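You operate a simulated robot arm through the tools that you are given. There is no shell and no other tool. Be economical: measure what you need, move in short steps, check, and stop when the job is done.

Carry out the task below with a simulated two-armed robot. There is one attempt and no reset: what you move stays moved.

Task
Take the grey cloth from the top of the purple-edged table and lay it out flat on the top of the green table.

It is judged by the outcome, as a careful person would: the job done as asked, and still so three seconds after it is handed in. It fails if anything else is knocked over, pushed out of place, dropped, spilled or broken. Flat cloth is picked up by pressing the open fingertips on it (5 to 10 N) and closing them slowly along it; thin cloth reads only 2 to 8 mm in the jaws.

Robot
Two 7-joint arms with two-finger parallel grippers on one trunk, on a base that drives. Base frame: it is fixed to the floor where the robot stands at the start and does not move with it; the origin is under the middle of the robot, x ahead of it, y to its left, z up; the surface under the hand at the start is at about z = 0.74. Lengths are in m, angles in degrees, forces in N, time in s.
The left shoulder is at the start at [0.07, 0.163, 1.07], the right one opposite. With the tool pointing down near the work surface each hand reaches from about 0.4 to 0.88 m from the robot's upright axis, wherever it stands, measured 20 degrees to its own side. Places, roughly: top of the green table [1.5, 0.7, 0.7]. Payload 3.43 kg a hand.
The TCP of each hand is the grasp point between the finger pads, 0.034 m short of the fingertips. In the tool frame z runs along the fingers and y along their closing line. The gripper opens to 0.128 m. The fingers are 0.024 m wide and 0.012 m thick; the gripper's body (0.048 by 0.13 m) begins 0.096 m behind the TCP.
Orientation is that of the tool frame in the base frame, as a unit quaternion [w, x, y, z]. With the fingers straight down and closing along the base's y, the tool's x points along the base's -x, its y along +y and its z along -z.

Tools
- The arms move only by the tool jog_arm. It takes "left_steps", "right_steps" or both (then of equal length, played together; a hand with none holds still); each is a list of rows, each a list of 7 numbers: the turn, a rotation vector about the tool's x, y, z in degrees, then the shift along the tool's x, y, z in m, then the finger opening in m, from 0 to 0.128. In form: [[ax, ay, az, dx, dy, dz, jaw], ...]. A call has 1 to 10 rows; each row shifts and turns the commanded pose from where the row before left it, along the tool's axes as they then stand. Rows are played at 5 a second. More than 0.05 m and 8.6 degrees between two rows, or a gripper value outside its range, and nothing of the call is played. Where a pose cannot be reached the arm comes as near as it can. A force on the tool above 40 N (or 10 N above the force at the start of the call, whichever is more), or a blocked arm, ends the call early, and 0.2 s more pass. Each finger travels about 0.153 m/s and halts on what it meets, pressing with about 44 N; the grip force reading is that of the motor and also rises with nothing between the fingers. The clock runs only during rows and for 0.2 s after the last one: add rows that do not move to give the fingers time. It gives the time, the measured TCP pose, the force on the tool (base axes), the opening and the grip force at its end, in the units of the frame above (readings bear some noise), with the torque about the TCP (base axes, N m) and any sound that the robot's microphone picked up.
- Cameras (640 x 400 px; columns grow to the right, rows downward): "scene" is now at [0.1348, -0.0033, 1.2907]; the picture's right is [-0.03, -1.00, 0.00], its down [-0.65, 0.02, -0.76] and it looks along [0.76, -0.03, -0.65] (base axes); focal length 262 px, centre (320, 200). "left" rides on the left gripper at [0.076, 0.011, -0.16] in its tool frame; the picture's right is [-0.15, 0.99, 0.00], its down [-0.88, -0.13, -0.46] and it looks along [-0.45, -0.07, 0.89] (tool axes); focal length 234 px, centre (320, 200). "right" rides on the right gripper at [0.076, -0.011, -0.16] in its tool frame; the picture's right is [0.15, 0.99, 0.00], its down [-0.88, 0.13, -0.46] and it looks along [-0.45, 0.07, 0.89] (tool axes); focal length 234 px, centre (320, 200). There is no depth. A picture from a camera that has moved, and an enlarged one, comes with that camera's place and axes in the base frame and with its lens.
- snapshot(camera): a new picture of that camera. No time passes.
- lift_body(by): slides the trunk up (or, below 0, down) by that many m; the arms and the scene camera ride with it, the base frame stays. It gives what a move gives, with no picture.
- steer(legs): drives the robot by 1 to 6 legs, each [ahead, left, turn to the left] in m, m and degrees, along the robot's own axes; the way and the turn of a leg run together, so that a leg with both is an arc; at most 1.5 m and 180 degrees a leg. The arms and the cameras ride along, it lands a little off, and it stops where it bumps. It gives what a move gives.
- turn_head(pan, tilt): turns the head with the scene camera to pan (to the left, within 86 degrees either way) and tilt (down, from -29 to 69), counted from straight ahead of the robot. It gives what a move gives.
- inspect(camera, box): a new picture of the part [left, top, right, bottom] of that camera's present view, enlarged. No time passes.
- close_job(): hands the job in; it is judged then, once.

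Work in short steps. Places have to be worked out from the pictures, the camera data and where the tool is seen: move nearer, look again, correct. Check each grasp and each placing, and mend what went wrong. You have 120 turns and 88 pictures in all, those below and enlarged ones among them. Open the grippers and draw the arms clear of the work before you hand the job in, unless the task says otherwise; then end with one line.

The tools are called after ">>>" by a JSON object that holds its "fn" and its "kwargs". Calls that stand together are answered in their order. jog_arm: Moves the arms, as the interface text tells. Its arguments: {"type":"object","properties":{"left_steps":{"type":"array","items":{"type":"array","items":{"type":"number"}}},"right_steps":{"type":"array","items":{"type":"array","items":{"type":"number"}}}},"required":[]} The other tools are called the same way: lift_body (by) slides the trunk up or down; steer (legs) drives the base; turn_head (pan, tilt) turns the head that bears the scene camera; snapshot (camera) takes a picture; inspect (camera, box) takes an enlarged picture of a part of a camera's view; close_job () hands the job in.

At the start:

```text
t: 0.0
left_tool_pos: [0.6748, 0.2559, 0.8742]
left_ee_rot: [0.0, -0.001, 1.0, 0.0]
left_ft_force: [-0.4, -0.3, 0.3]
left_ft_torque: [-0.01, 0.0, 0.0]
left_gripper_width: 0.1281
left_grip_force: 0.0
right_tool_pos: [0.6455, -0.3227, 0.9258]
right_ee_rot: [0.0, 0.0, 1.0, 0.0]
right_ft_force: [0.5, 0.5, 0.1]
right_ft_torque: [-0.01, -0.02, 0.0]
right_gripper_width: 0.1279
right_grip_force: 0.3
trunk travel left (down, up): [-0.55, 0.39]
robot x, y, heading: [-0.0017, 0.0, 0.1]
head pan, tilt: [-1.9, 40.4]
```

scene: 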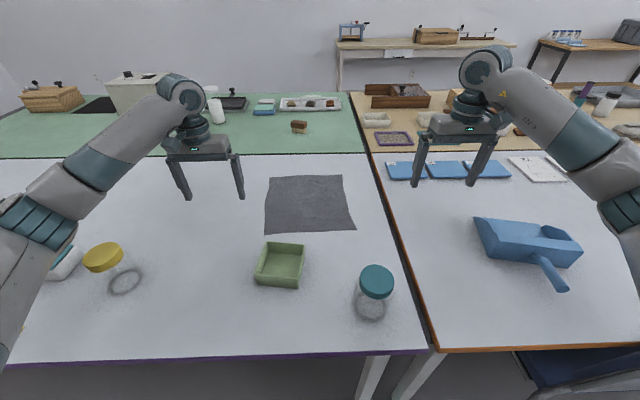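
right: 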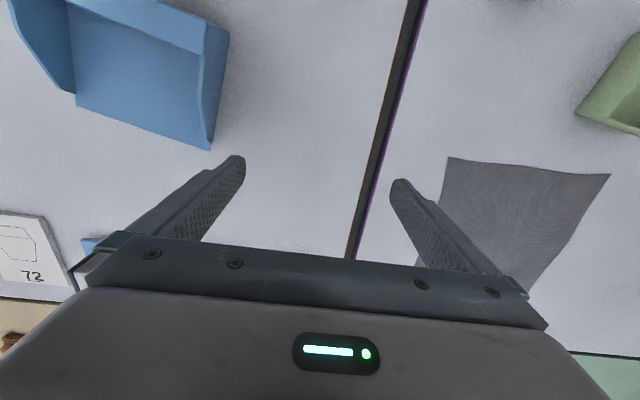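
left: 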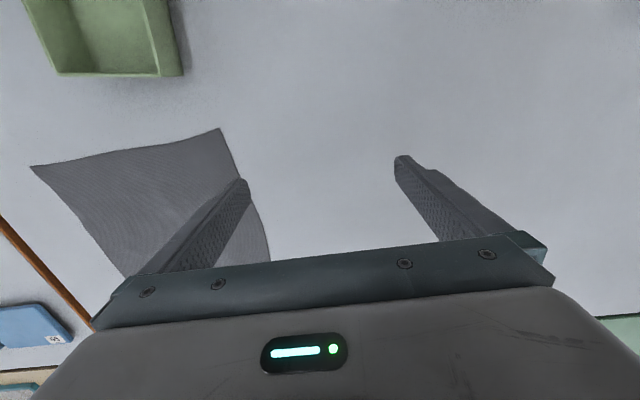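

The cloth lies at about x 0.64–0.91, y −0.12–0.14 on the table in front, and the green table starts beyond it at x≈1.1. I look around for the way to the green table before touching anything.

>>> {"fn": "turn_head", "kwargs": {"pan": 50, "tilt": 25}}

>>> {"fn": "snapshot", "kwargs": {"camera": "scene"}}

>>> {"fn": "turn_head", "kwargs": {"pan": 15, "tilt": 20}}

>>> {"fn": "snapshot", "kwargs": {"camera": "scene"}}

```text
t: 1.2
left_tool_pos: [0.6755, 0.2547, 0.8748]
left_ee_rot: [0.0, -0.001, 1.0, 0.0]
left_ft_force: [0.1, 0.1, 0.3]
left_ft_torque: [0.0, 0.01, 0.0]
left_gripper_width: 0.128
left_grip_force: 0.1
right_tool_pos: [0.6467, -0.3219, 0.9262]
right_ee_rot: [-0.001, 0.0, 1.0, 0.0]
right_ft_force: [0.3, 0.2, -0.5]
right_ft_torque: [-0.01, 0.02, 0.01]
right_gripper_width: 0.1282
right_grip_force: 0.1
trunk travel left (down, up): [-0.55, 0.39]
robot x, y, heading: [-0.0028, 0.001, -0.3]
head pan, tilt: [50.0, 25.0]
```

```text
84 pictures are left
camera scene: at [0.1094, 0.07, 1.3145], right [0.77, -0.64, 0.0], down [-0.27, -0.32, -0.91], along [0.58, 0.69, -0.42], focal length 262 px, centre (320, 200)
```

scene: 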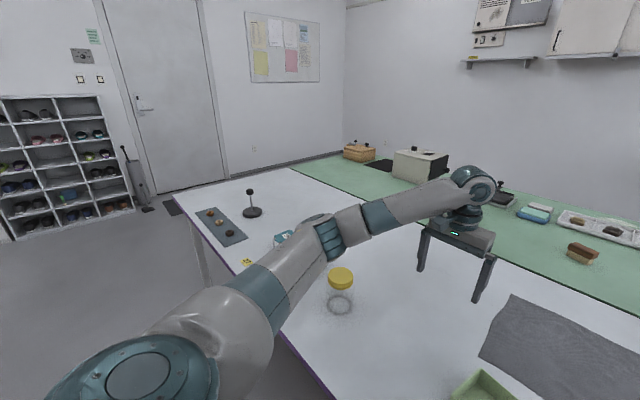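

```text
t: 2.2
left_tool_pos: [0.676, 0.2551, 0.8747]
left_ee_rot: [0.001, -0.001, 1.0, -0.001]
left_ft_force: [0.3, 0.7, 0.6]
left_ft_torque: [0.0, 0.0, 0.0]
left_gripper_width: 0.1281
left_grip_force: 0.0
right_tool_pos: [0.6457, -0.3221, 0.9251]
right_ee_rot: [0.0, 0.0, 1.0, 0.0]
right_ft_force: [-1.1, 0.4, -0.4]
right_ft_torque: [-0.01, 0.01, -0.01]
right_gripper_width: 0.128
right_grip_force: 0.1
trunk travel left (down, up): [-0.55, 0.39]
robot x, y, heading: [0.0036, 0.0012, 0.2]
head pan, tilt: [15.0, 20.0]
```

```text
83 pictures are left
camera scene: at [0.14, 0.0237, 1.3226], right [0.26, -0.97, 0.0], down [-0.33, -0.09, -0.94], along [0.91, 0.24, -0.34], focal length 262 px, centre (320, 200)
```

scene: 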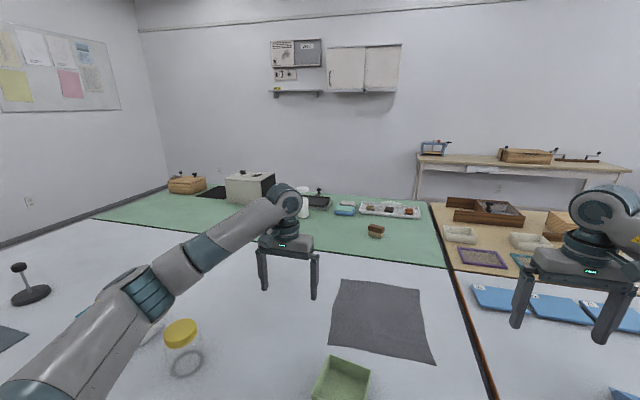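

The left end of the green table (x 1.1–1.6, y 0.7–1.6) looks clear, and there is open floor round the left end of the purple table (it ends at y≈1.6). I move both hands above the two near corners of the cloth, with the jaws partly closed.

>>> {"fn": "jog_arm", "kwargs": {"left_steps": [[0, 0, 0, 0.0018, -0.0258, 0.0075, 0.1], [0, 0, 0, 0.0018, -0.0258, 0.0075, 0.08], [0, 0, 0, 0.0018, -0.0258, 0.0075, 0.06], [0, 0, 0, 0.0018, -0.0258, 0.0075, 0.06], [0, 0, 0, 0.0018, -0.0258, 0.0075, 0.06], [0, 0, 0, 0.0018, -0.0258, 0.0075, 0.06], [0, 0, 0, 0, 0, 0, 0.06]], "right_steps": [[0, 0, 0, -0.004, 0.0387, 0.016, 0.1], [0, 0, 0, -0.004, 0.0387, 0.016, 0.08], [0, 0, 0, -0.004, 0.0387, 0.016, 0.06], [0, 0, 0, -0.004, 0.0387, 0.016, 0.06], [0, 0, 0, -0.004, 0.0387, 0.016, 0.06], [0, 0, 0, -0.004, 0.0387, 0.016, 0.06], [0, 0, 0, 0, 0, 0, 0.06]]}}

>>> {"fn": "turn_head", "kwargs": {"pan": 0, "tilt": 45}}

>>> {"fn": "snapshot", "kwargs": {"camera": "scene"}}

>>> {"fn": "snapshot", "kwargs": {"camera": "left"}}

>>> {"fn": "snapshot", "kwargs": {"camera": "right"}}

```text
t: 3.8
left_tool_pos: [0.6651, 0.0985, 0.8302]
left_ee_rot: [0.0, -0.001, 1.0, 0.0]
left_ft_force: [-0.5, 0.3, 0.7]
left_ft_torque: [0.03, 0.02, 0.02]
left_gripper_width: 0.06
left_grip_force: 0.1
right_tool_pos: [0.6707, -0.0896, 0.8307]
right_ee_rot: [0.0, 0.0, 1.0, 0.001]
right_ft_force: [1.2, 0.5, 0.4]
right_ft_torque: [0.02, -0.03, 0.01]
right_gripper_width: 0.06
right_grip_force: 0.1
trunk travel left (down, up): [-0.55, 0.39]
robot x, y, heading: [0.0008, 0.0014, 0.1]
head pan, tilt: [15.0, 20.0]
```

```text
t: 4.7
left_tool_pos: [0.6629, 0.1002, 0.8286]
left_ee_rot: [0.0, -0.001, 1.0, 0.0]
left_ft_force: [0.2, 0.5, -0.2]
left_ft_torque: [0.01, 0.0, -0.01]
left_gripper_width: 0.0599
left_grip_force: 0.0
right_tool_pos: [0.6707, -0.0904, 0.8303]
right_ee_rot: [0.0, 0.001, 1.0, 0.0]
right_ft_force: [-0.1, 0.4, -0.2]
right_ft_torque: [0.0, -0.02, 0.0]
right_gripper_width: 0.0599
right_grip_force: 0.1
trunk travel left (down, up): [-0.55, 0.39]
robot x, y, heading: [-0.0024, -0.0006, -0.3]
head pan, tilt: [0.0, 45.0]
```

```text
82 pictures are left
camera scene: at [0.1314, -0.0005, 1.284], right [0.0, -1.0, 0.0], down [-0.71, 0.0, -0.71], along [0.71, 0.0, -0.71], focal length 262 px, centre (320, 200)
```

scene: 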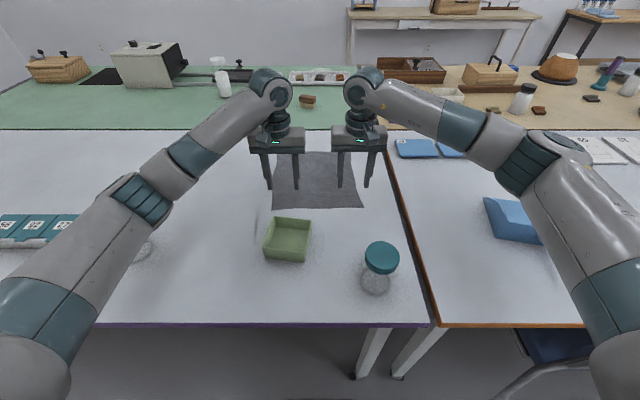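

```text
81 pictures are left
camera left: at [0.587, 0.1127, 0.9883], right [0.15, 0.99, 0.0], down [0.88, -0.13, 0.46], along [0.45, -0.07, -0.89], focal length 234 px, centre (320, 200)
```

left: 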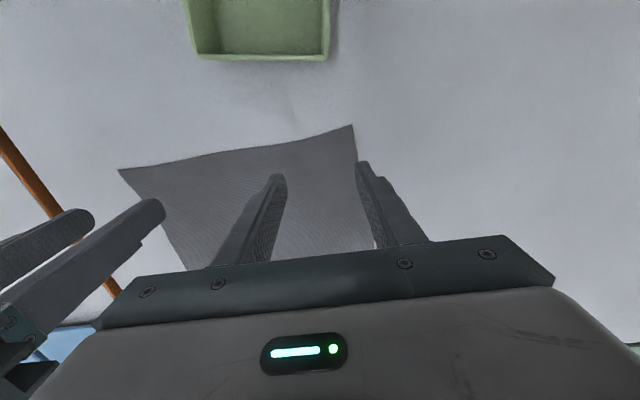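

```text
80 pictures are left
camera right: at [0.594, -0.1019, 0.9896], right [-0.15, 0.99, 0.0], down [0.88, 0.13, 0.46], along [0.45, 0.07, -0.89], focal length 234 px, centre (320, 200)
```

right: 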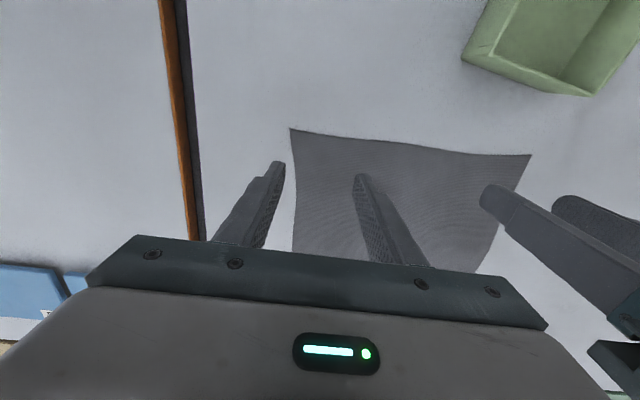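

The near corners are at (0.632, 0.138) and (0.643, −0.125). I shift both hands slightly inward and lower them to just above the cloth with a 5 cm opening.

>>> {"fn": "jog_arm", "kwargs": {"left_steps": [[0, 0, 0, 0.01, -0.009, 0.016, 0.05], [0, 0, 0, 0, 0, 0.016, 0.05], [0, 0, 0, 0, 0, 0.014, 0.05], [0, 0, 0, 0, 0, 0, 0.05]], "right_steps": [[0, 0, 0, 0.006, 0.01, 0.016, 0.05], [0, 0, 0, 0, 0, 0.016, 0.05], [0, 0, 0, 0, 0, 0.014, 0.05], [0, 0, 0, 0, 0, 0, 0.05]]}}

```text
t: 5.7
left_tool_pos: [0.6551, 0.0913, 0.7829]
left_ee_rot: [0.0, -0.001, 1.0, 0.0]
left_ft_force: [-0.6, -0.3, -0.5]
left_ft_torque: [-0.01, 0.01, 0.03]
left_gripper_width: 0.0499
left_grip_force: 0.1
right_tool_pos: [0.6626, -0.0803, 0.7835]
right_ee_rot: [0.0, 0.0, 1.0, 0.0]
right_ft_force: [-0.9, -0.1, -0.2]
right_ft_torque: [0.0, 0.0, 0.0]
right_gripper_width: 0.0496
right_grip_force: 0.0
trunk travel left (down, up): [-0.55, 0.39]
robot x, y, heading: [0.0, -0.0014, 0.3]
head pan, tilt: [0.0, 45.0]
```

No contact yet, so I lower in small steps until there is a pressing force.

>>> {"fn": "jog_arm", "kwargs": {"left_steps": [[0, 0, 0, 0, 0, 0.004, 0.05], [0, 0, 0, 0, 0, 0.003, 0.05], [0, 0, 0, 0, 0, 0, 0.05]], "right_steps": [[0, 0, 0, 0, 0, 0.004, 0.05], [0, 0, 0, 0, 0, 0.003, 0.05], [0, 0, 0, 0, 0, 0, 0.05]]}}

```text
t: 6.5
left_tool_pos: [0.6538, 0.0902, 0.7773]
left_ee_rot: [0.0, -0.001, 1.0, 0.0]
left_ft_force: [0.0, -0.2, 0.5]
left_ft_torque: [0.01, -0.01, 0.03]
left_gripper_width: 0.05
left_grip_force: 0.1
right_tool_pos: [0.6644, -0.0802, 0.7761]
right_ee_rot: [0.001, 0.0, 1.0, 0.001]
right_ft_force: [0.2, 0.4, 0.7]
right_ft_torque: [-0.02, 0.0, -0.06]
right_gripper_width: 0.05
right_grip_force: 0.0
trunk travel left (down, up): [-0.55, 0.39]
robot x, y, heading: [-0.0013, -0.0023, 0.0]
head pan, tilt: [0.0, 45.0]
```

Still no contact; down another 3 mm.

>>> {"fn": "jog_arm", "kwargs": {"left_steps": [[0, 0, 0, 0, 0, 0.0015, 0.05], [0, 0, 0, 0, 0, 0.0015, 0.05], [0, 0, 0, 0, 0, 0, 0.05]], "right_steps": [[0, 0, 0, 0, 0, 0.0015, 0.05], [0, 0, 0, 0, 0, 0.0015, 0.05], [0, 0, 0, 0, 0, 0, 0.05]]}}

```text
t: 7.3
left_tool_pos: [0.654, 0.0921, 0.7747]
left_ee_rot: [0.0, 0.0, 1.0, 0.001]
left_ft_force: [2.2, 1.2, 12.6]
left_ft_torque: [0.08, 0.03, -0.04]
left_gripper_width: 0.05
left_grip_force: 0.1
right_tool_pos: [0.6634, -0.0801, 0.7744]
right_ee_rot: [0.0, 0.0, 1.0, 0.0]
right_ft_force: [-0.7, -0.3, 0.9]
right_ft_torque: [-0.02, 0.01, 0.0]
right_gripper_width: 0.0502
right_grip_force: 0.2
trunk travel left (down, up): [-0.55, 0.39]
robot x, y, heading: [0.0002, 0.0, -0.0]
head pan, tilt: [0.0, 45.0]
```

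The left hand presses at 12.6 N, a bit too much, and the right has not touched. I ease the left up slightly and lower the right.

>>> {"fn": "jog_arm", "kwargs": {"left_steps": [[0, 0, 0, 0, 0, -0.0004, 0.05], [0, 0, 0, 0, 0, 0, 0.05]], "right_steps": [[0, 0, 0, 0, 0, 0.0012, 0.05], [0, 0, 0, 0, 0, 0, 0.05]]}}

```text
t: 7.9
left_tool_pos: [0.6537, 0.0909, 0.775]
left_ee_rot: [0.001, 0.0, 1.0, 0.0]
left_ft_force: [3.1, 0.1, 11.5]
left_ft_torque: [0.0, -0.03, 0.01]
left_gripper_width: 0.0501
left_grip_force: 0.1
right_tool_pos: [0.6639, -0.0791, 0.775]
right_ee_rot: [0.001, 0.0, 1.0, 0.0]
right_ft_force: [2.7, 0.4, 9.8]
right_ft_torque: [-0.17, 0.04, 0.04]
right_gripper_width: 0.0501
right_grip_force: 0.1
trunk travel left (down, up): [-0.55, 0.39]
robot x, y, heading: [-0.0015, -0.0039, -0.2]
head pan, tilt: [0.0, 45.0]
```

Right is at 9.8 N, left at 11.5 N. I ease both by a hair and close slowly.

>>> {"fn": "jog_arm", "kwargs": {"left_steps": [[0, 0, 0, 0, 0, -0.0008, 0.046], [0, 0, 0, 0, 0, 0, 0.041], [0, 0, 0, 0, 0, 0, 0.036], [0, 0, 0, 0, 0, 0, 0.031], [0, 0, 0, 0, 0, 0, 0.026], [0, 0, 0, 0, 0, 0, 0.021], [0, 0, 0, 0, 0, 0, 0.016], [0, 0, 0, 0, 0, 0, 0.011], [0, 0, 0, 0, 0, 0, 0.005], [0, 0, 0, 0, 0, 0, 0.0]], "right_steps": [[0, 0, 0, 0, 0, -0.0003, 0.046], [0, 0, 0, 0, 0, 0, 0.041], [0, 0, 0, 0, 0, 0, 0.036], [0, 0, 0, 0, 0, 0, 0.031], [0, 0, 0, 0, 0, 0, 0.026], [0, 0, 0, 0, 0, 0, 0.021], [0, 0, 0, 0, 0, 0, 0.016], [0, 0, 0, 0, 0, 0, 0.011], [0, 0, 0, 0, 0, 0, 0.005], [0, 0, 0, 0, 0, 0, 0.0]]}}

>>> {"fn": "jog_arm", "kwargs": {"left_steps": [[0, 0, 0, 0, 0, 0, 0.0], [0, 0, 0, 0, 0, 0, 0.0]], "right_steps": [[0, 0, 0, 0, 0, 0, 0.0], [0, 0, 0, 0, 0, 0, 0.0]]}}

>>> {"fn": "snapshot", "kwargs": {"camera": "left"}}

>>> {"fn": "snapshot", "kwargs": {"camera": "right"}}

```text
t: 10.1
left_tool_pos: [0.6541, 0.0916, 0.7758]
left_ee_rot: [0.001, -0.001, 1.0, 0.001]
left_ft_force: [0.0, -0.7, 1.1]
left_ft_torque: [-0.03, 0.01, 0.01]
left_gripper_width: 0.0
left_grip_force: 33.1
right_tool_pos: [0.6627, -0.0799, 0.7749]
right_ee_rot: [0.001, 0.001, 1.0, 0.0]
right_ft_force: [0.5, 0.8, 20.2]
right_ft_torque: [-0.03, 0.16, -0.02]
right_gripper_width: 0.0018
right_grip_force: 36.7
trunk travel left (down, up): [-0.55, 0.39]
robot x, y, heading: [0.0028, 0.0012, 0.0]
head pan, tilt: [0.0, 45.0]
```

```text
t: 10.7
left_tool_pos: [0.6534, 0.0919, 0.7753]
left_ee_rot: [0.001, -0.001, 1.0, 0.0]
left_ft_force: [-0.2, -0.1, 0.7]
left_ft_torque: [-0.05, 0.01, 0.01]
left_gripper_width: 0.0001
left_grip_force: 32.9
right_tool_pos: [0.6641, -0.0795, 0.7761]
right_ee_rot: [0.001, -0.001, 1.0, -0.001]
right_ft_force: [1.5, 0.4, 21.3]
right_ft_torque: [-0.06, 0.11, 0.0]
right_gripper_width: 0.0019
right_grip_force: 36.7
trunk travel left (down, up): [-0.55, 0.39]
robot x, y, heading: [-0.0021, -0.0008, -0.2]
head pan, tilt: [0.0, 45.0]
```

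```text
79 pictures are left
camera left: at [0.5758, 0.1042, 0.9345], right [0.15, 0.99, 0.0], down [0.88, -0.13, 0.46], along [0.45, -0.07, -0.89], focal length 234 px, centre (320, 200)
```

left: 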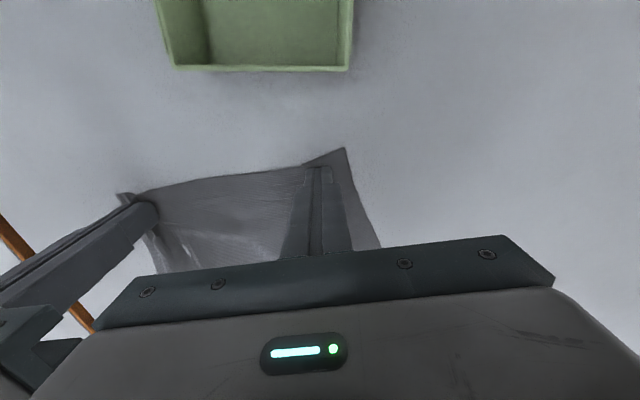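

```text
78 pictures are left
camera right: at [0.5858, -0.0911, 0.9341], right [-0.15, 0.99, 0.0], down [0.88, 0.13, 0.46], along [0.45, 0.07, -0.89], focal length 234 px, centre (320, 200)
```

right: 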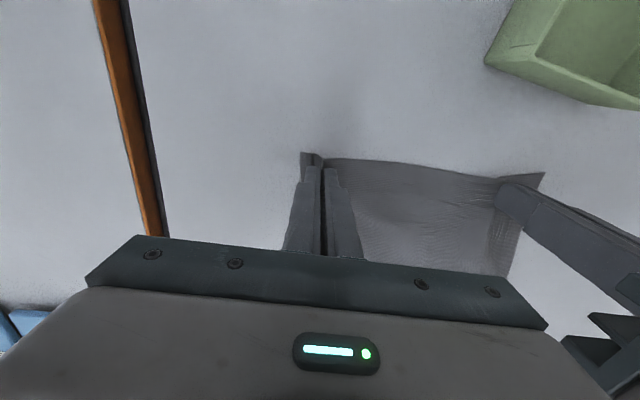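

The right hand reads 1.9 mm, so it holds cloth; the left closed to 0 and missed. I reopen the left a little and press again, with the right holding.

>>> {"fn": "jog_arm", "kwargs": {"left_steps": [[0, 0, 0, 0, 0, -0.004, 0.02], [0, 0, 0, 0, 0, 0, 0.05], [0, 0, 0, 0, 0, 0.003, 0.05], [0, 0, 0, 0, 0, 0.0015, 0.05], [0, 0, 0, 0, 0, 0, 0.05]]}}

>>> {"fn": "inspect", "kwargs": {"camera": "left", "box": [100, 100, 420, 300]}}

```text
t: 11.9
left_tool_pos: [0.6533, 0.0916, 0.7757]
left_ee_rot: [0.001, -0.001, 1.0, 0.0]
left_ft_force: [0.3, -0.1, 1.0]
left_ft_torque: [-0.03, -0.02, 0.01]
left_gripper_width: 0.0501
left_grip_force: 0.1
right_tool_pos: [0.6629, -0.0793, 0.7754]
right_ee_rot: [0.001, 0.001, 1.0, 0.0]
right_ft_force: [1.8, 0.0, 21.2]
right_ft_torque: [-0.06, 0.07, 0.01]
right_gripper_width: 0.0018
right_grip_force: 36.8
trunk travel left (down, up): [-0.55, 0.39]
robot x, y, heading: [-0.0005, 0.0013, -0.1]
head pan, tilt: [0.0, 45.0]
```

```text
2.00 times, centred on (260, 200) of left
camera zoom: at [0.5759, 0.1042, 0.9342], right [0.15, 0.99, 0.0], down [0.88, -0.13, 0.46], along [0.45, -0.07, -0.89], focal length 468 px, centre (440, 200)
```

zoom: 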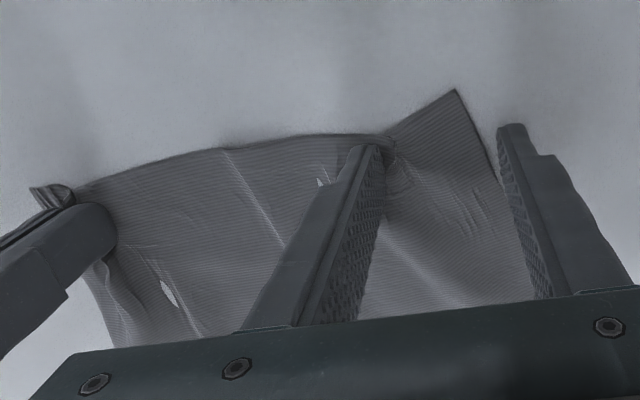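

The left edge of the cloth was drawn inward by the right hand's grip, leaving my left outer finger off the cloth. I lift a little, narrow to 3.4 cm, shift 13 mm inward and press again.

>>> {"fn": "jog_arm", "kwargs": {"left_steps": [[0, 0, 0, 0, 0, -0.005, 0.034], [0, 0, 0, 0, -0.013, 0, 0.034], [0, 0, 0, 0, 0, 0.003, 0.034], [0, 0, 0, 0, 0, 0.0024, 0.034], [0, 0, 0, 0, 0, 0, 0.034]]}}

>>> {"fn": "inspect", "kwargs": {"camera": "left", "box": [100, 100, 420, 300]}}

```text
t: 13.1
left_tool_pos: [0.6532, 0.0799, 0.7756]
left_ee_rot: [0.0, -0.001, 1.0, 0.0]
left_ft_force: [0.1, 0.0, 0.5]
left_ft_torque: [-0.02, 0.0, 0.01]
left_gripper_width: 0.0339
left_grip_force: 0.0
right_tool_pos: [0.6625, -0.0793, 0.7755]
right_ee_rot: [0.001, 0.0, 1.0, 0.0]
right_ft_force: [2.1, 0.2, 23.9]
right_ft_torque: [-0.13, 0.1, -0.02]
right_gripper_width: 0.0018
right_grip_force: 36.4
trunk travel left (down, up): [-0.55, 0.39]
robot x, y, heading: [-0.0019, -0.0014, 0.2]
head pan, tilt: [0.0, 45.0]
```

```text
2.00 times, centred on (260, 200) of left
camera zoom: at [0.5759, 0.091, 0.934], right [0.15, 0.99, 0.0], down [0.88, -0.13, 0.46], along [0.45, -0.07, -0.89], focal length 468 px, centre (440, 200)
```

zoom: 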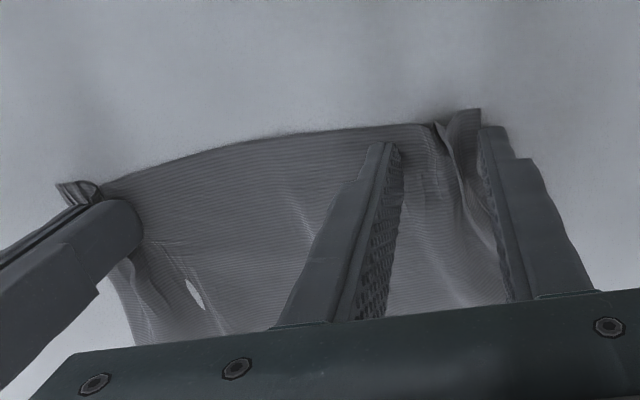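

A fold of cloth now stands between the left fingers. I press down lightly and close slowly on it.

>>> {"fn": "jog_arm", "kwargs": {"left_steps": [[0, 0, 0, 0, 0, 0.0012, 0.034], [0, 0, 0, 0, 0, 0, 0.03], [0, 0, 0, 0, 0, 0, 0.026], [0, 0, 0, 0, 0, 0, 0.022], [0, 0, 0, 0, 0, 0, 0.018], [0, 0, 0, 0, 0, 0, 0.014], [0, 0, 0, 0, 0, 0, 0.01], [0, 0, 0, 0, 0, 0, 0.005], [0, 0, 0, 0, 0, 0, 0.0], [0, 0, 0, 0, 0, 0, 0.0]]}}

>>> {"fn": "inspect", "kwargs": {"camera": "left", "box": [100, 100, 420, 300]}}

```text
t: 15.3
left_tool_pos: [0.653, 0.0777, 0.7757]
left_ee_rot: [0.002, 0.0, 1.0, 0.0]
left_ft_force: [0.9, -5.7, 16.4]
left_ft_torque: [-0.25, 0.1, 0.0]
left_gripper_width: 0.0022
left_grip_force: 37.0
right_tool_pos: [0.6616, -0.0782, 0.7749]
right_ee_rot: [0.0, 0.0, 1.0, 0.0]
right_ft_force: [1.6, 5.0, 14.6]
right_ft_torque: [0.1, 0.06, -0.01]
right_gripper_width: 0.0018
right_grip_force: 36.5
trunk travel left (down, up): [-0.55, 0.39]
robot x, y, heading: [-0.0012, -0.001, 0.0]
head pan, tilt: [0.0, 45.0]
```

```text
2.00 times, centred on (260, 200) of left
camera zoom: at [0.5754, 0.0905, 0.9336], right [0.15, 0.99, 0.0], down [0.88, -0.13, 0.46], along [0.45, -0.07, -0.89], focal length 468 px, centre (440, 200)
```

zoom: 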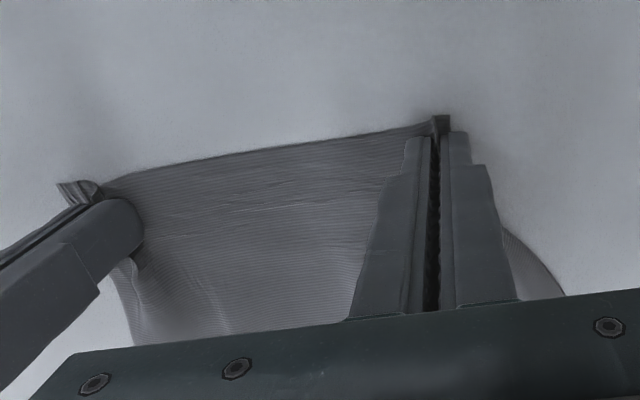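

Both hands now hold cloth (2.2 and 1.8 mm), with the edge between them taut. I lift both slowly together.

>>> {"fn": "jog_arm", "kwargs": {"left_steps": [[0, 0, 0, 0, 0, -0.01, 0], [0, 0, 0, 0, 0, -0.02, 0], [0, 0, 0, 0, 0, -0.03, 0], [0, 0, 0, 0, 0, -0.03, 0], [0, 0, 0, 0, 0, -0.03, 0], [0, 0, 0, 0, 0, -0.03, 0], [0, 0, 0, 0, 0, 0, 0]], "right_steps": [[0, 0, 0, 0, 0, -0.01, 0], [0, 0, 0, 0, 0, -0.02, 0], [0, 0, 0, 0, 0, -0.03, 0], [0, 0, 0, 0, 0, -0.03, 0], [0, 0, 0, 0, 0, -0.03, 0], [0, 0, 0, 0, 0, -0.03, 0], [0, 0, 0, 0, 0, 0, 0]]}}

>>> {"fn": "snapshot", "kwargs": {"camera": "scene"}}

```text
t: 16.9
left_tool_pos: [0.6555, 0.0779, 0.9221]
left_ee_rot: [0.0, 0.0, 1.0, 0.0]
left_ft_force: [0.4, -4.6, -0.2]
left_ft_torque: [-0.2, -0.03, 0.02]
left_gripper_width: 0.0024
left_grip_force: 37.4
right_tool_pos: [0.664, -0.0795, 0.9217]
right_ee_rot: [0.001, -0.001, 1.0, 0.0]
right_ft_force: [-0.3, 5.1, 0.2]
right_ft_torque: [0.18, 0.02, -0.01]
right_gripper_width: 0.0016
right_grip_force: 36.7
trunk travel left (down, up): [-0.55, 0.39]
robot x, y, heading: [-0.0, 0.0012, -0.3]
head pan, tilt: [0.0, 45.0]
```

```text
74 pictures are left
camera scene: at [0.1322, -0.0005, 1.2838], right [0.0, -1.0, 0.0], down [-0.71, 0.0, -0.71], along [0.71, 0.0, -0.71], focal length 262 px, centre (320, 200)
```

scene: 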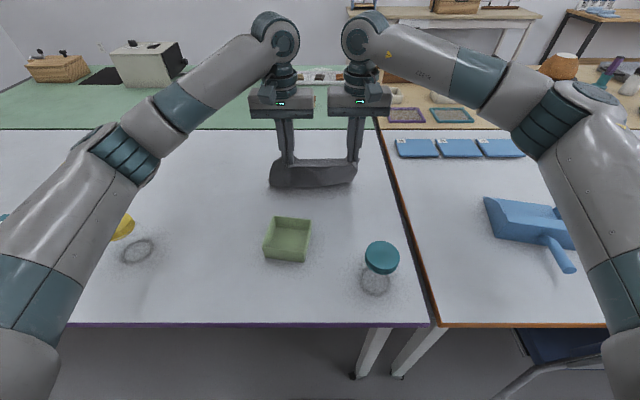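

The cloth hangs cleanly between both hands. I relax the side tension by a couple of mm each, then raise the trunk before driving.

>>> {"fn": "jog_arm", "kwargs": {"left_steps": [[0, 0, 0, 0, -0.002, 0, 0], [0, 0, 0, 0, 0, 0, 0]], "right_steps": [[0, 0, 0, 0, 0.002, 0, 0], [0, 0, 0, 0, 0, 0, 0]]}}

>>> {"fn": "lift_body", "kwargs": {"by": 0.28}}

>>> {"fn": "steer", "kwargs": {"legs": [[-0.1, 0, 0], [0, 1.1, 0]]}}

>>> {"fn": "turn_head", "kwargs": {"pan": 20, "tilt": 45}}

>>> {"fn": "snapshot", "kwargs": {"camera": "scene"}}

```text
t: 17.5
left_tool_pos: [0.6544, 0.0762, 0.9225]
left_ee_rot: [0.0, -0.001, 1.0, 0.0]
left_ft_force: [-0.7, -2.0, 0.3]
left_ft_torque: [-0.06, 0.0, -0.01]
left_gripper_width: 0.0026
left_grip_force: 36.8
right_tool_pos: [0.6643, -0.0782, 0.9231]
right_ee_rot: [0.001, 0.0, 1.0, 0.0]
right_ft_force: [-0.8, 0.7, 0.0]
right_ft_torque: [0.03, -0.04, -0.06]
right_gripper_width: 0.0017
right_grip_force: 36.7
trunk travel left (down, up): [-0.55, 0.39]
robot x, y, heading: [-0.0014, 0.0018, -0.1]
head pan, tilt: [0.0, 45.0]
```

```text
t: 20.3
left_tool_pos: [0.6553, 0.0759, 1.2039]
left_ee_rot: [0.0, 0.0, 1.0, 0.0]
left_ft_force: [0.5, -2.1, -1.1]
left_ft_torque: [-0.08, -0.03, -0.01]
left_gripper_width: 0.0025
left_grip_force: 36.8
right_tool_pos: [0.6643, -0.078, 1.2026]
right_ee_rot: [0.0, 0.001, 1.0, 0.0]
right_ft_force: [1.0, 0.5, -0.7]
right_ft_torque: [0.02, -0.03, -0.05]
right_gripper_width: 0.0018
right_grip_force: 36.7
trunk travel left (down, up): [-0.83, 0.11]
robot x, y, heading: [-0.0047, -0.0002, 0.0]
head pan, tilt: [0.0, 45.0]
```

```text
t: 26.7
left_tool_pos: [0.5537, 1.1785, 1.2026]
left_ee_rot: [0.0, -0.001, 1.0, 0.0]
left_ft_force: [1.1, -1.0, 0.2]
left_ft_torque: [-0.05, 0.04, 0.01]
left_gripper_width: 0.0024
left_grip_force: 37.3
right_tool_pos: [0.5618, 1.0248, 1.2017]
right_ee_rot: [0.0, -0.002, 1.0, 0.001]
right_ft_force: [0.3, 0.6, -0.2]
right_ft_torque: [0.03, -0.01, 0.02]
right_gripper_width: 0.0017
right_grip_force: 36.7
trunk travel left (down, up): [-0.83, 0.11]
robot x, y, heading: [-0.1019, 1.0994, 0.2]
head pan, tilt: [0.0, 45.0]
```

```text
t: 27.6
left_tool_pos: [0.5538, 1.1794, 1.2022]
left_ee_rot: [0.0, -0.002, 1.0, 0.0]
left_ft_force: [-0.8, -1.4, -1.2]
left_ft_torque: [0.0, 0.01, -0.01]
left_gripper_width: 0.0025
left_grip_force: 37.1
right_tool_pos: [0.5623, 1.0263, 1.2025]
right_ee_rot: [0.0, -0.001, 1.0, 0.0]
right_ft_force: [0.3, 0.3, -1.0]
right_ft_torque: [0.02, -0.04, 0.0]
right_gripper_width: 0.0016
right_grip_force: 36.4
trunk travel left (down, up): [-0.83, 0.11]
robot x, y, heading: [-0.0996, 1.1028, 0.3]
head pan, tilt: [20.0, 45.0]
```

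```text
73 pictures are left
camera scene: at [0.0248, 1.1293, 1.564], right [0.34, -0.94, 0.0], down [-0.66, -0.24, -0.71], along [0.66, 0.24, -0.71], focal length 262 px, centre (320, 200)
```

scene: 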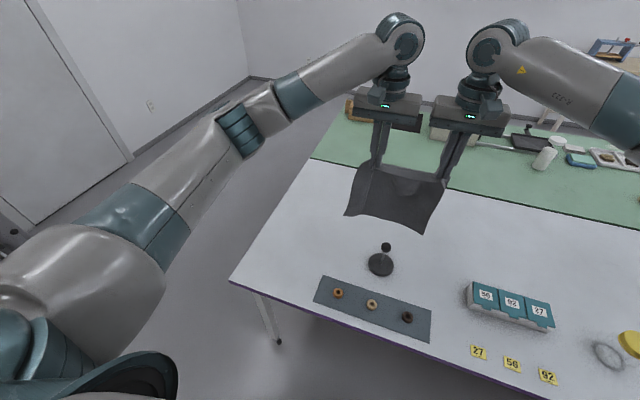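

The cloth hangs well and everything is cleared. The corridor to the left is free; I drive on to y≈2.25, turn right to face the table ends and look.

>>> {"fn": "steer", "kwargs": {"legs": [[0, 1.15, 0], [0, 0, -90]]}}

>>> {"fn": "turn_head", "kwargs": {"pan": 50, "tilt": 30}}

>>> {"fn": "snapshot", "kwargs": {"camera": "scene"}}

```text
t: 37.2
left_tool_pos: [-0.0204, 1.5891, 1.2023]
left_ee_rot: [0.0, 0.701, 0.713, 0.001]
left_ft_force: [-0.8, 0.3, 0.0]
left_ft_torque: [0.0, 0.02, 0.05]
left_gripper_width: 0.0022
left_grip_force: 36.8
right_tool_pos: [-0.1749, 1.5783, 1.203]
right_ee_rot: [0.001, 0.702, 0.712, 0.0]
right_ft_force: [1.3, -0.3, 0.2]
right_ft_torque: [0.02, -0.04, 0.01]
right_gripper_width: 0.0018
right_grip_force: 36.5
trunk travel left (down, up): [-0.83, 0.11]
robot x, y, heading: [-0.1089, 2.2422, -89.4]
head pan, tilt: [20.0, 45.0]
```

```text
t: 38.1
left_tool_pos: [-0.0207, 1.5895, 1.2028]
left_ee_rot: [0.001, 0.701, 0.713, 0.0]
left_ft_force: [-0.8, -0.4, 0.2]
left_ft_torque: [-0.03, 0.02, 0.05]
left_gripper_width: 0.0026
left_grip_force: 37.3
right_tool_pos: [-0.1744, 1.5779, 1.2025]
right_ee_rot: [0.001, 0.702, 0.712, 0.001]
right_ft_force: [0.9, 0.3, -1.6]
right_ft_torque: [-0.02, 0.01, 0.02]
right_gripper_width: 0.0018
right_grip_force: 36.9
trunk travel left (down, up): [-0.83, 0.11]
robot x, y, heading: [-0.1077, 2.2435, -89.0]
head pan, tilt: [50.0, 30.0]
```

```text
72 pictures are left
camera scene: at [-0.0355, 2.1351, 1.5865], right [-0.63, -0.77, 0.0], down [-0.39, 0.32, -0.87], along [0.67, -0.55, -0.5], focal length 262 px, centre (320, 200)
```

scene: 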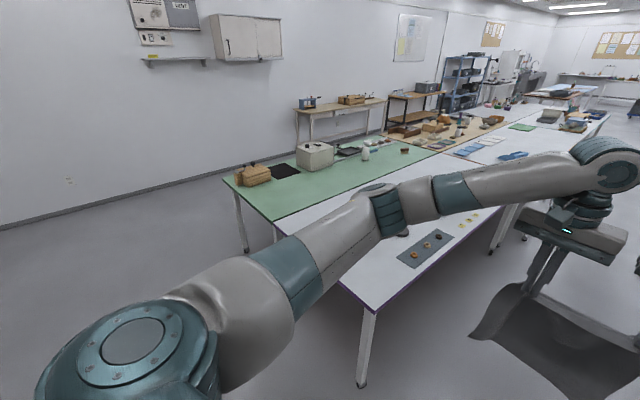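

The green table's left end is at y≈1.54, x 1.10–1.87, with the objects all at x>1.6. I slide along to x≈1.33 and close in to y≈1.95.

>>> {"fn": "steer", "kwargs": {"legs": [[0, 1.44, -1], [0.28, 0, 0]]}}

>>> {"fn": "turn_head", "kwargs": {"pan": 0, "tilt": 45}}

>>> {"fn": "snapshot", "kwargs": {"camera": "scene"}}

```text
t: 46.9
left_tool_pos: [1.4374, 1.3327, 1.2032]
left_ee_rot: [0.001, 0.699, 0.715, -0.001]
left_ft_force: [-1.1, 0.0, 0.0]
left_ft_torque: [-0.11, 0.06, 0.04]
left_gripper_width: 0.0025
left_grip_force: 36.8
right_tool_pos: [1.2845, 1.3195, 1.2043]
right_ee_rot: [0.001, 0.7, 0.715, -0.001]
right_ft_force: [0.7, 1.0, -0.8]
right_ft_torque: [-0.01, -0.04, 0.03]
right_gripper_width: 0.0017
right_grip_force: 36.7
trunk travel left (down, up): [-0.83, 0.11]
robot x, y, heading: [1.3479, 1.9844, -89.0]
head pan, tilt: [50.0, 30.0]
```

```text
t: 48.1
left_tool_pos: [1.4372, 1.33, 1.2023]
left_ee_rot: [-0.001, 0.699, 0.715, 0.001]
left_ft_force: [-1.3, -0.8, -0.3]
left_ft_torque: [0.0, 0.0, 0.01]
left_gripper_width: 0.0025
left_grip_force: 37.4
right_tool_pos: [1.2841, 1.3181, 1.2022]
right_ee_rot: [0.001, 0.7, 0.714, 0.0]
right_ft_force: [1.8, 0.5, 0.8]
right_ft_torque: [-0.02, -0.03, 0.02]
right_gripper_width: 0.002
right_grip_force: 36.8
trunk travel left (down, up): [-0.83, 0.11]
robot x, y, heading: [1.3498, 1.9847, -88.9]
head pan, tilt: [0.0, 45.0]
```

```text
71 pictures are left
camera scene: at [1.3499, 1.8514, 1.564], right [-1.0, -0.02, 0.0], down [-0.02, 0.71, -0.71], along [0.02, -0.71, -0.71], focal length 262 px, centre (320, 200)
```

scene: 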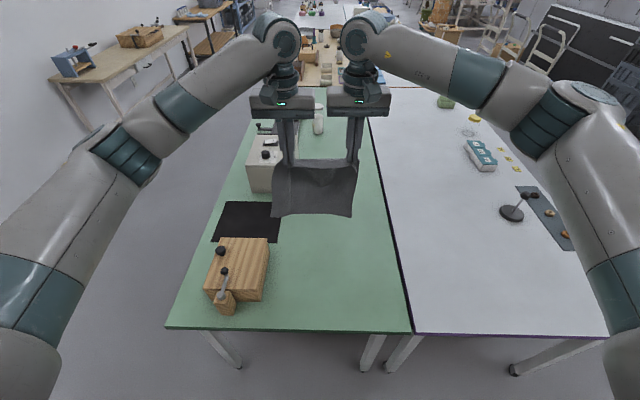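

The clear area is x 1.08–1.52; the hands are centred at x=1.36, so I shift right 6 cm, extend both hands forward 12 cm and lower the trunk until the cloth's lower edge nears the table.

>>> {"fn": "steer", "kwargs": {"legs": [[0, -0.06, -1]]}}

>>> {"fn": "jog_arm", "kwargs": {"left_steps": [[0, 0, 0, -0.03, 0, 0, 0], [0, 0, 0, -0.03, 0, 0, 0], [0, 0, 0, -0.03, 0, 0, 0], [0, 0, 0, -0.03, 0, 0, 0], [0, 0, 0, 0, 0, 0, 0]], "right_steps": [[0, 0, 0, -0.03, 0, 0, 0], [0, 0, 0, -0.03, 0, 0, 0], [0, 0, 0, -0.03, 0, 0, 0], [0, 0, 0, -0.03, 0, 0, 0], [0, 0, 0, 0, 0, 0, 0]]}}

>>> {"fn": "lift_body", "kwargs": {"by": -0.19}}

>>> {"fn": "snapshot", "kwargs": {"camera": "scene"}}

>>> {"fn": "snapshot", "kwargs": {"camera": "left"}}

```text
t: 49.0
left_tool_pos: [1.3742, 1.3278, 1.2025]
left_ee_rot: [-0.002, 0.703, 0.711, -0.002]
left_ft_force: [0.1, -1.1, -0.6]
left_ft_torque: [0.0, 0.16, 0.0]
left_gripper_width: 0.0026
left_grip_force: 37.0
right_tool_pos: [1.2213, 1.3194, 1.204]
right_ee_rot: [-0.002, 0.705, 0.71, -0.002]
right_ft_force: [1.0, -0.7, -0.2]
right_ft_torque: [0.04, 0.06, 0.05]
right_gripper_width: 0.0022
right_grip_force: 36.7
trunk travel left (down, up): [-0.83, 0.11]
robot x, y, heading: [1.2885, 1.9816, -89.9]
head pan, tilt: [0.0, 45.0]
```

```text
t: 50.2
left_tool_pos: [1.3709, 1.2087, 1.2029]
left_ee_rot: [0.0, 0.704, 0.71, 0.0]
left_ft_force: [0.2, 0.5, -1.3]
left_ft_torque: [-0.03, 0.04, 0.08]
left_gripper_width: 0.002
left_grip_force: 37.5
right_tool_pos: [1.217, 1.199, 1.2037]
right_ee_rot: [0.0, 0.704, 0.71, 0.0]
right_ft_force: [1.9, -1.0, 0.2]
right_ft_torque: [-0.02, 0.01, 0.04]
right_gripper_width: 0.0017
right_grip_force: 36.6
trunk travel left (down, up): [-0.83, 0.11]
robot x, y, heading: [1.2872, 1.9822, -89.5]
head pan, tilt: [0.0, 45.0]
```

```text
t: 52.3
left_tool_pos: [1.3704, 1.2092, 1.0135]
left_ee_rot: [0.0, 0.704, 0.71, 0.0]
left_ft_force: [-1.4, -0.3, -0.1]
left_ft_torque: [0.0, 0.01, 0.03]
left_gripper_width: 0.0023
left_grip_force: 36.9
right_tool_pos: [1.217, 1.198, 1.0144]
right_ee_rot: [-0.001, 0.704, 0.71, 0.0]
right_ft_force: [1.4, 0.3, 0.4]
right_ft_torque: [0.0, -0.04, 0.05]
right_gripper_width: 0.0016
right_grip_force: 36.7
trunk travel left (down, up): [-0.64, 0.3]
robot x, y, heading: [1.2899, 1.9814, -89.7]
head pan, tilt: [0.0, 45.0]
```

```text
70 pictures are left
camera scene: at [1.289, 1.8506, 1.374], right [-1.0, -0.01, 0.0], down [0.0, 0.71, -0.71], along [0.0, -0.71, -0.71], focal length 262 px, centre (320, 200)
```

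scene: 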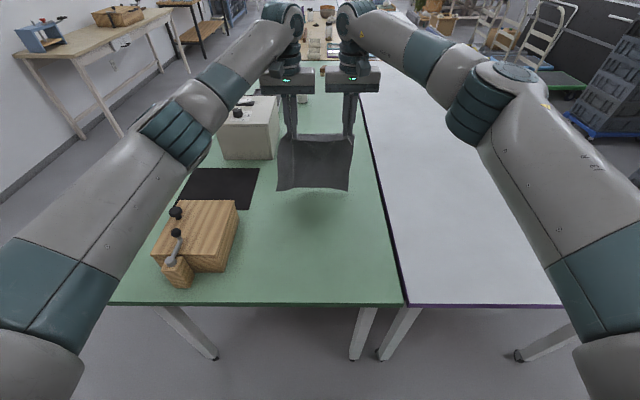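

```text
69 pictures are left
camera left: at [1.379, 1.2861, 1.1714], right [0.99, -0.14, 0.0], down [-0.12, -0.88, 0.46], along [-0.06, -0.45, -0.89], focal length 234 px, centre (320, 200)
```

left: 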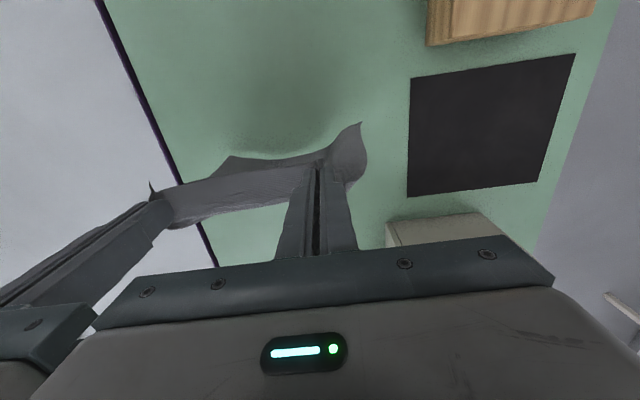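

The cloth's lower edge hangs just above the green table at y≈1.2, between clear margins. I now lay it: go down while drawing the hands back toward the robot.

>>> {"fn": "jog_arm", "kwargs": {"left_steps": [[0, 0, 0, 0, 0, 0.015, 0], [0, 0, 0, 0, 0, 0.015, 0], [0, 0, 0, 0.011, 0, 0.012, 0], [0, 0, 0, 0.011, 0, 0.012, 0], [0, 0, 0, 0.012, 0, 0.012, 0], [0, 0, 0, 0.012, 0, 0.012, 0], [0, 0, 0, 0.013, 0, 0.012, 0], [0, 0, 0, 0.013, 0, 0.012, 0], [0, 0, 0, 0.013, 0, 0.012, 0], [0, 0, 0, 0.013, 0, 0.012, 0]], "right_steps": [[0, 0, 0, 0, 0, 0.015, 0], [0, 0, 0, 0, 0, 0.015, 0], [0, 0, 0, 0.011, 0, 0.012, 0], [0, 0, 0, 0.011, 0, 0.012, 0], [0, 0, 0, 0.012, 0, 0.012, 0], [0, 0, 0, 0.012, 0, 0.012, 0], [0, 0, 0, 0.013, 0, 0.012, 0], [0, 0, 0, 0.013, 0, 0.012, 0], [0, 0, 0, 0.013, 0, 0.012, 0], [0, 0, 0, 0.013, 0, 0.012, 0]]}}

>>> {"fn": "snapshot", "kwargs": {"camera": "scene"}}

```text
t: 54.5
left_tool_pos: [1.3682, 1.307, 0.8869]
left_ee_rot: [0.0, 0.704, 0.71, 0.0]
left_ft_force: [-0.8, 0.5, -0.7]
left_ft_torque: [-0.02, 0.0, 0.06]
left_gripper_width: 0.0025
left_grip_force: 36.8
right_tool_pos: [1.2165, 1.2966, 0.8871]
right_ee_rot: [0.0, 0.704, 0.71, 0.0]
right_ft_force: [1.1, 0.0, -0.3]
right_ft_torque: [0.03, -0.01, 0.01]
right_gripper_width: 0.0018
right_grip_force: 36.5
trunk travel left (down, up): [-0.64, 0.3]
robot x, y, heading: [1.2861, 1.9823, -89.8]
head pan, tilt: [0.0, 45.0]
```

```text
68 pictures are left
camera scene: at [1.289, 1.8506, 1.374], right [-1.0, -0.01, 0.0], down [0.0, 0.71, -0.71], along [0.0, -0.71, -0.71], focal length 262 px, centre (320, 200)
```

scene: 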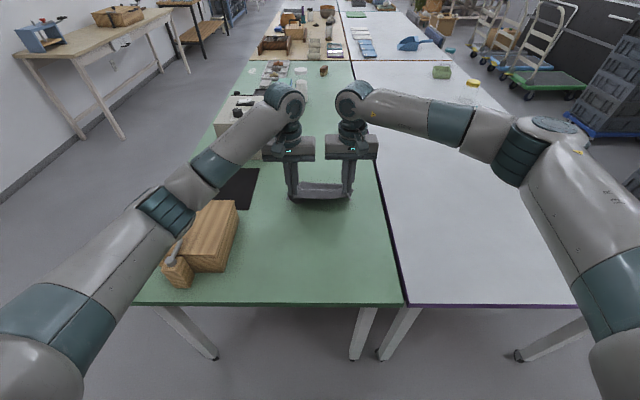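

The cloth is going down properly, and the left forearm still passes well above the wooden box. I continue the laying motion toward the table.

>>> {"fn": "jog_arm", "kwargs": {"left_steps": [[0, 0, 0, 0.014, 0, 0.012, 0], [0, 0, 0, 0.014, 0, 0.012, 0], [0, 0, 0, 0.014, 0, 0.012, 0], [0, 0, 0, 0.014, 0, 0.012, 0], [0, 0, 0, 0.014, 0, 0.012, 0], [0, 0, 0, 0.014, 0, 0.012, 0], [0, 0, 0, 0.014, 0, 0.012, 0], [0, 0, 0, 0.014, 0, 0.008, 0], [0, 0, 0, 0, 0, 0, 0]], "right_steps": [[0, 0, 0, 0.014, 0, 0.012, 0], [0, 0, 0, 0.014, 0, 0.012, 0], [0, 0, 0, 0.014, 0, 0.012, 0], [0, 0, 0, 0.014, 0, 0.012, 0], [0, 0, 0, 0.014, 0, 0.012, 0], [0, 0, 0, 0.014, 0, 0.012, 0], [0, 0, 0, 0.014, 0, 0.012, 0], [0, 0, 0, 0.014, 0, 0.008, 0], [0, 0, 0, 0, 0, 0, 0]]}}

>>> {"fn": "snapshot", "kwargs": {"camera": "scene"}}

>>> {"fn": "snapshot", "kwargs": {"camera": "right"}}

```text
t: 56.5
left_tool_pos: [1.3685, 1.4192, 0.7939]
left_ee_rot: [0.0, 0.704, 0.711, 0.001]
left_ft_force: [-1.1, 0.0, -0.5]
left_ft_torque: [0.01, 0.02, 0.02]
left_gripper_width: 0.0025
left_grip_force: 37.1
right_tool_pos: [1.2166, 1.408, 0.7938]
right_ee_rot: [-0.001, 0.705, 0.709, 0.0]
right_ft_force: [-0.1, -0.7, -0.2]
right_ft_torque: [0.04, -0.03, 0.05]
right_gripper_width: 0.0018
right_grip_force: 36.4
trunk travel left (down, up): [-0.64, 0.3]
robot x, y, heading: [1.2872, 1.9815, -89.8]
head pan, tilt: [0.0, 45.0]
```

```text
67 pictures are left
camera scene: at [1.289, 1.8502, 1.3739], right [-1.0, -0.01, 0.0], down [0.0, 0.71, -0.71], along [0.0, -0.71, -0.71], focal length 262 px, centre (320, 200)
```

scene: 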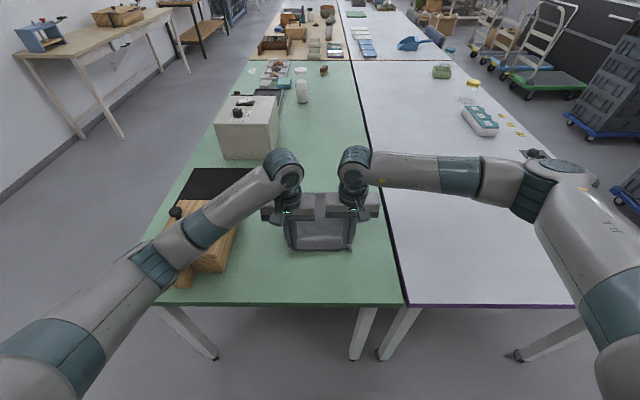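

```text
66 pictures are left
camera right: at [1.2027, 1.4834, 0.9537], right [0.99, 0.15, 0.0], down [0.14, -0.88, 0.46], along [0.07, -0.45, -0.89], focal length 234 px, centre (320, 200)
```

right: 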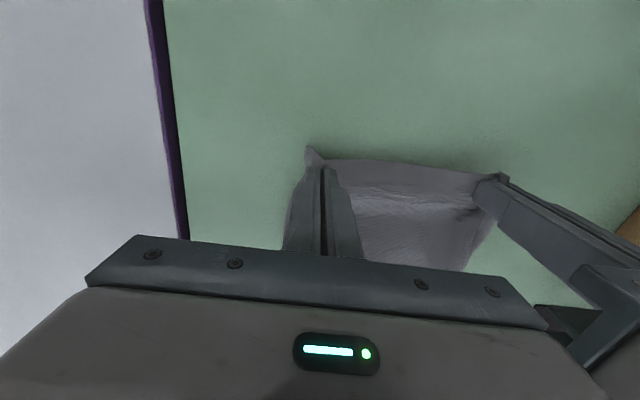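

I check the clearance between the left forearm and the wooden box before going lower.

>>> {"fn": "inspect", "kwargs": {"camera": "scene", "box": [110, 150, 390, 325]}}

```text
2.29 times, centred on (250, 238) of scene
camera zoom: at [1.289, 1.8502, 1.3739], right [-1.0, -0.01, 0.0], down [0.0, 0.71, -0.71], along [0.0, -0.71, -0.71], focal length 598 px, centre (480, 114)
```

zoom: 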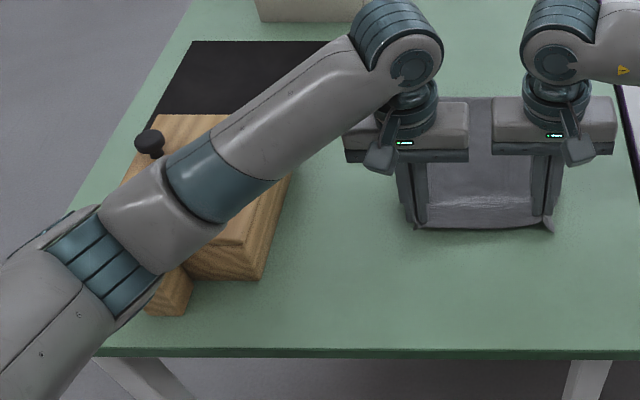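

Triangulating with the arm's length, the elbow sits at z≈0.92 and the box top is near 0.82, so there is room for the last 2–3 cm. I pull back slightly to tauten the cloth and go down until contact.

>>> {"fn": "jog_arm", "kwargs": {"left_steps": [[0, 0, 0, 0.008, 0, 0.005, 0], [0, 0, 0, 0.008, 0, 0.005, 0], [0, 0, 0, 0, 0, 0.004, 0], [0, 0, 0, 0, 0, 0, 0]], "right_steps": [[0, 0, 0, 0.008, 0, 0.005, 0], [0, 0, 0, 0.008, 0, 0.005, 0], [0, 0, 0, 0, 0, 0.004, 0], [0, 0, 0, 0, 0, 0, 0]]}}

>>> {"fn": "snapshot", "kwargs": {"camera": "right"}}

```text
t: 57.5
left_tool_pos: [1.3684, 1.4341, 0.7819]
left_ee_rot: [-0.002, 0.704, 0.711, 0.0]
left_ft_force: [-1.1, -0.1, 0.3]
left_ft_torque: [-0.03, 0.03, 0.0]
left_gripper_width: 0.0023
left_grip_force: 36.7
right_tool_pos: [1.2137, 1.4246, 0.7809]
right_ee_rot: [-0.001, 0.705, 0.71, 0.0]
right_ft_force: [0.2, -0.2, 0.1]
right_ft_torque: [0.01, -0.01, 0.04]
right_gripper_width: 0.0015
right_grip_force: 36.5
trunk travel left (down, up): [-0.64, 0.3]
robot x, y, heading: [1.2876, 1.9809, -89.7]
head pan, tilt: [0.0, 45.0]
```

```text
64 pictures are left
camera right: at [1.202, 1.5, 0.9401], right [0.99, 0.15, 0.0], down [0.14, -0.88, 0.46], along [0.07, -0.45, -0.89], focal length 234 px, centre (320, 200)
```

right: 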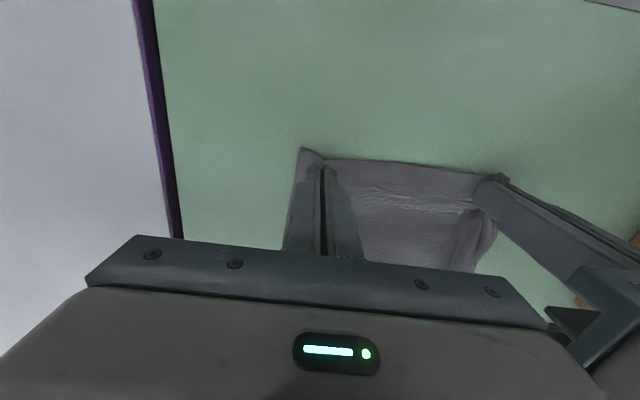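

Still no contact; I go down in small steps.

>>> {"fn": "jog_arm", "kwargs": {"left_steps": [[0, 0, 0, 0, 0, 0.003, 0], [0, 0, 0, 0, 0, 0.003, 0], [0, 0, 0, 0, 0, 0, 0]], "right_steps": [[0, 0, 0, 0, 0, 0.003, 0], [0, 0, 0, 0, 0, 0.003, 0], [0, 0, 0, 0, 0, 0, 0]]}}

>>> {"fn": "inspect", "kwargs": {"camera": "scene", "box": [220, 150, 420, 275]}}

```text
t: 58.3
left_tool_pos: [1.3684, 1.4345, 0.7759]
left_ee_rot: [-0.001, 0.704, 0.711, 0.0]
left_ft_force: [0.5, 1.1, 5.8]
left_ft_torque: [0.06, 0.04, 0.04]
left_gripper_width: 0.0024
left_grip_force: 36.8
right_tool_pos: [1.2145, 1.4247, 0.7766]
right_ee_rot: [0.001, 0.705, 0.709, -0.001]
right_ft_force: [0.2, -0.3, -0.6]
right_ft_torque: [0.0, -0.02, 0.03]
right_gripper_width: 0.0019
right_grip_force: 36.6
trunk travel left (down, up): [-0.64, 0.3]
robot x, y, heading: [1.2896, 1.984, -89.5]
head pan, tilt: [0.0, 45.0]
```

```text
3.20 times, centred on (320, 212) of scene
camera zoom: at [1.2889, 1.8512, 1.3742], right [-1.0, -0.01, 0.0], down [0.0, 0.71, -0.71], along [0.0, -0.71, -0.71], focal length 837 px, centre (320, 160)
```

zoom: 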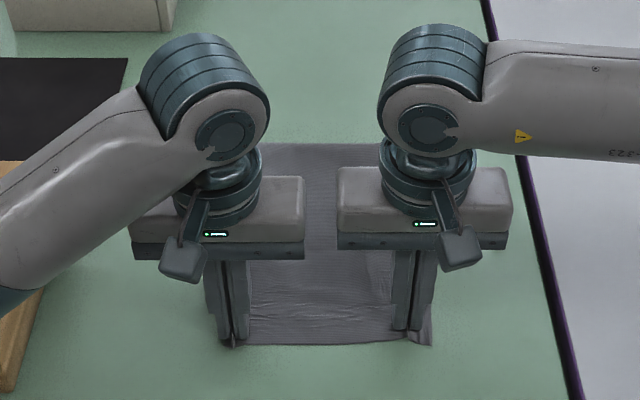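

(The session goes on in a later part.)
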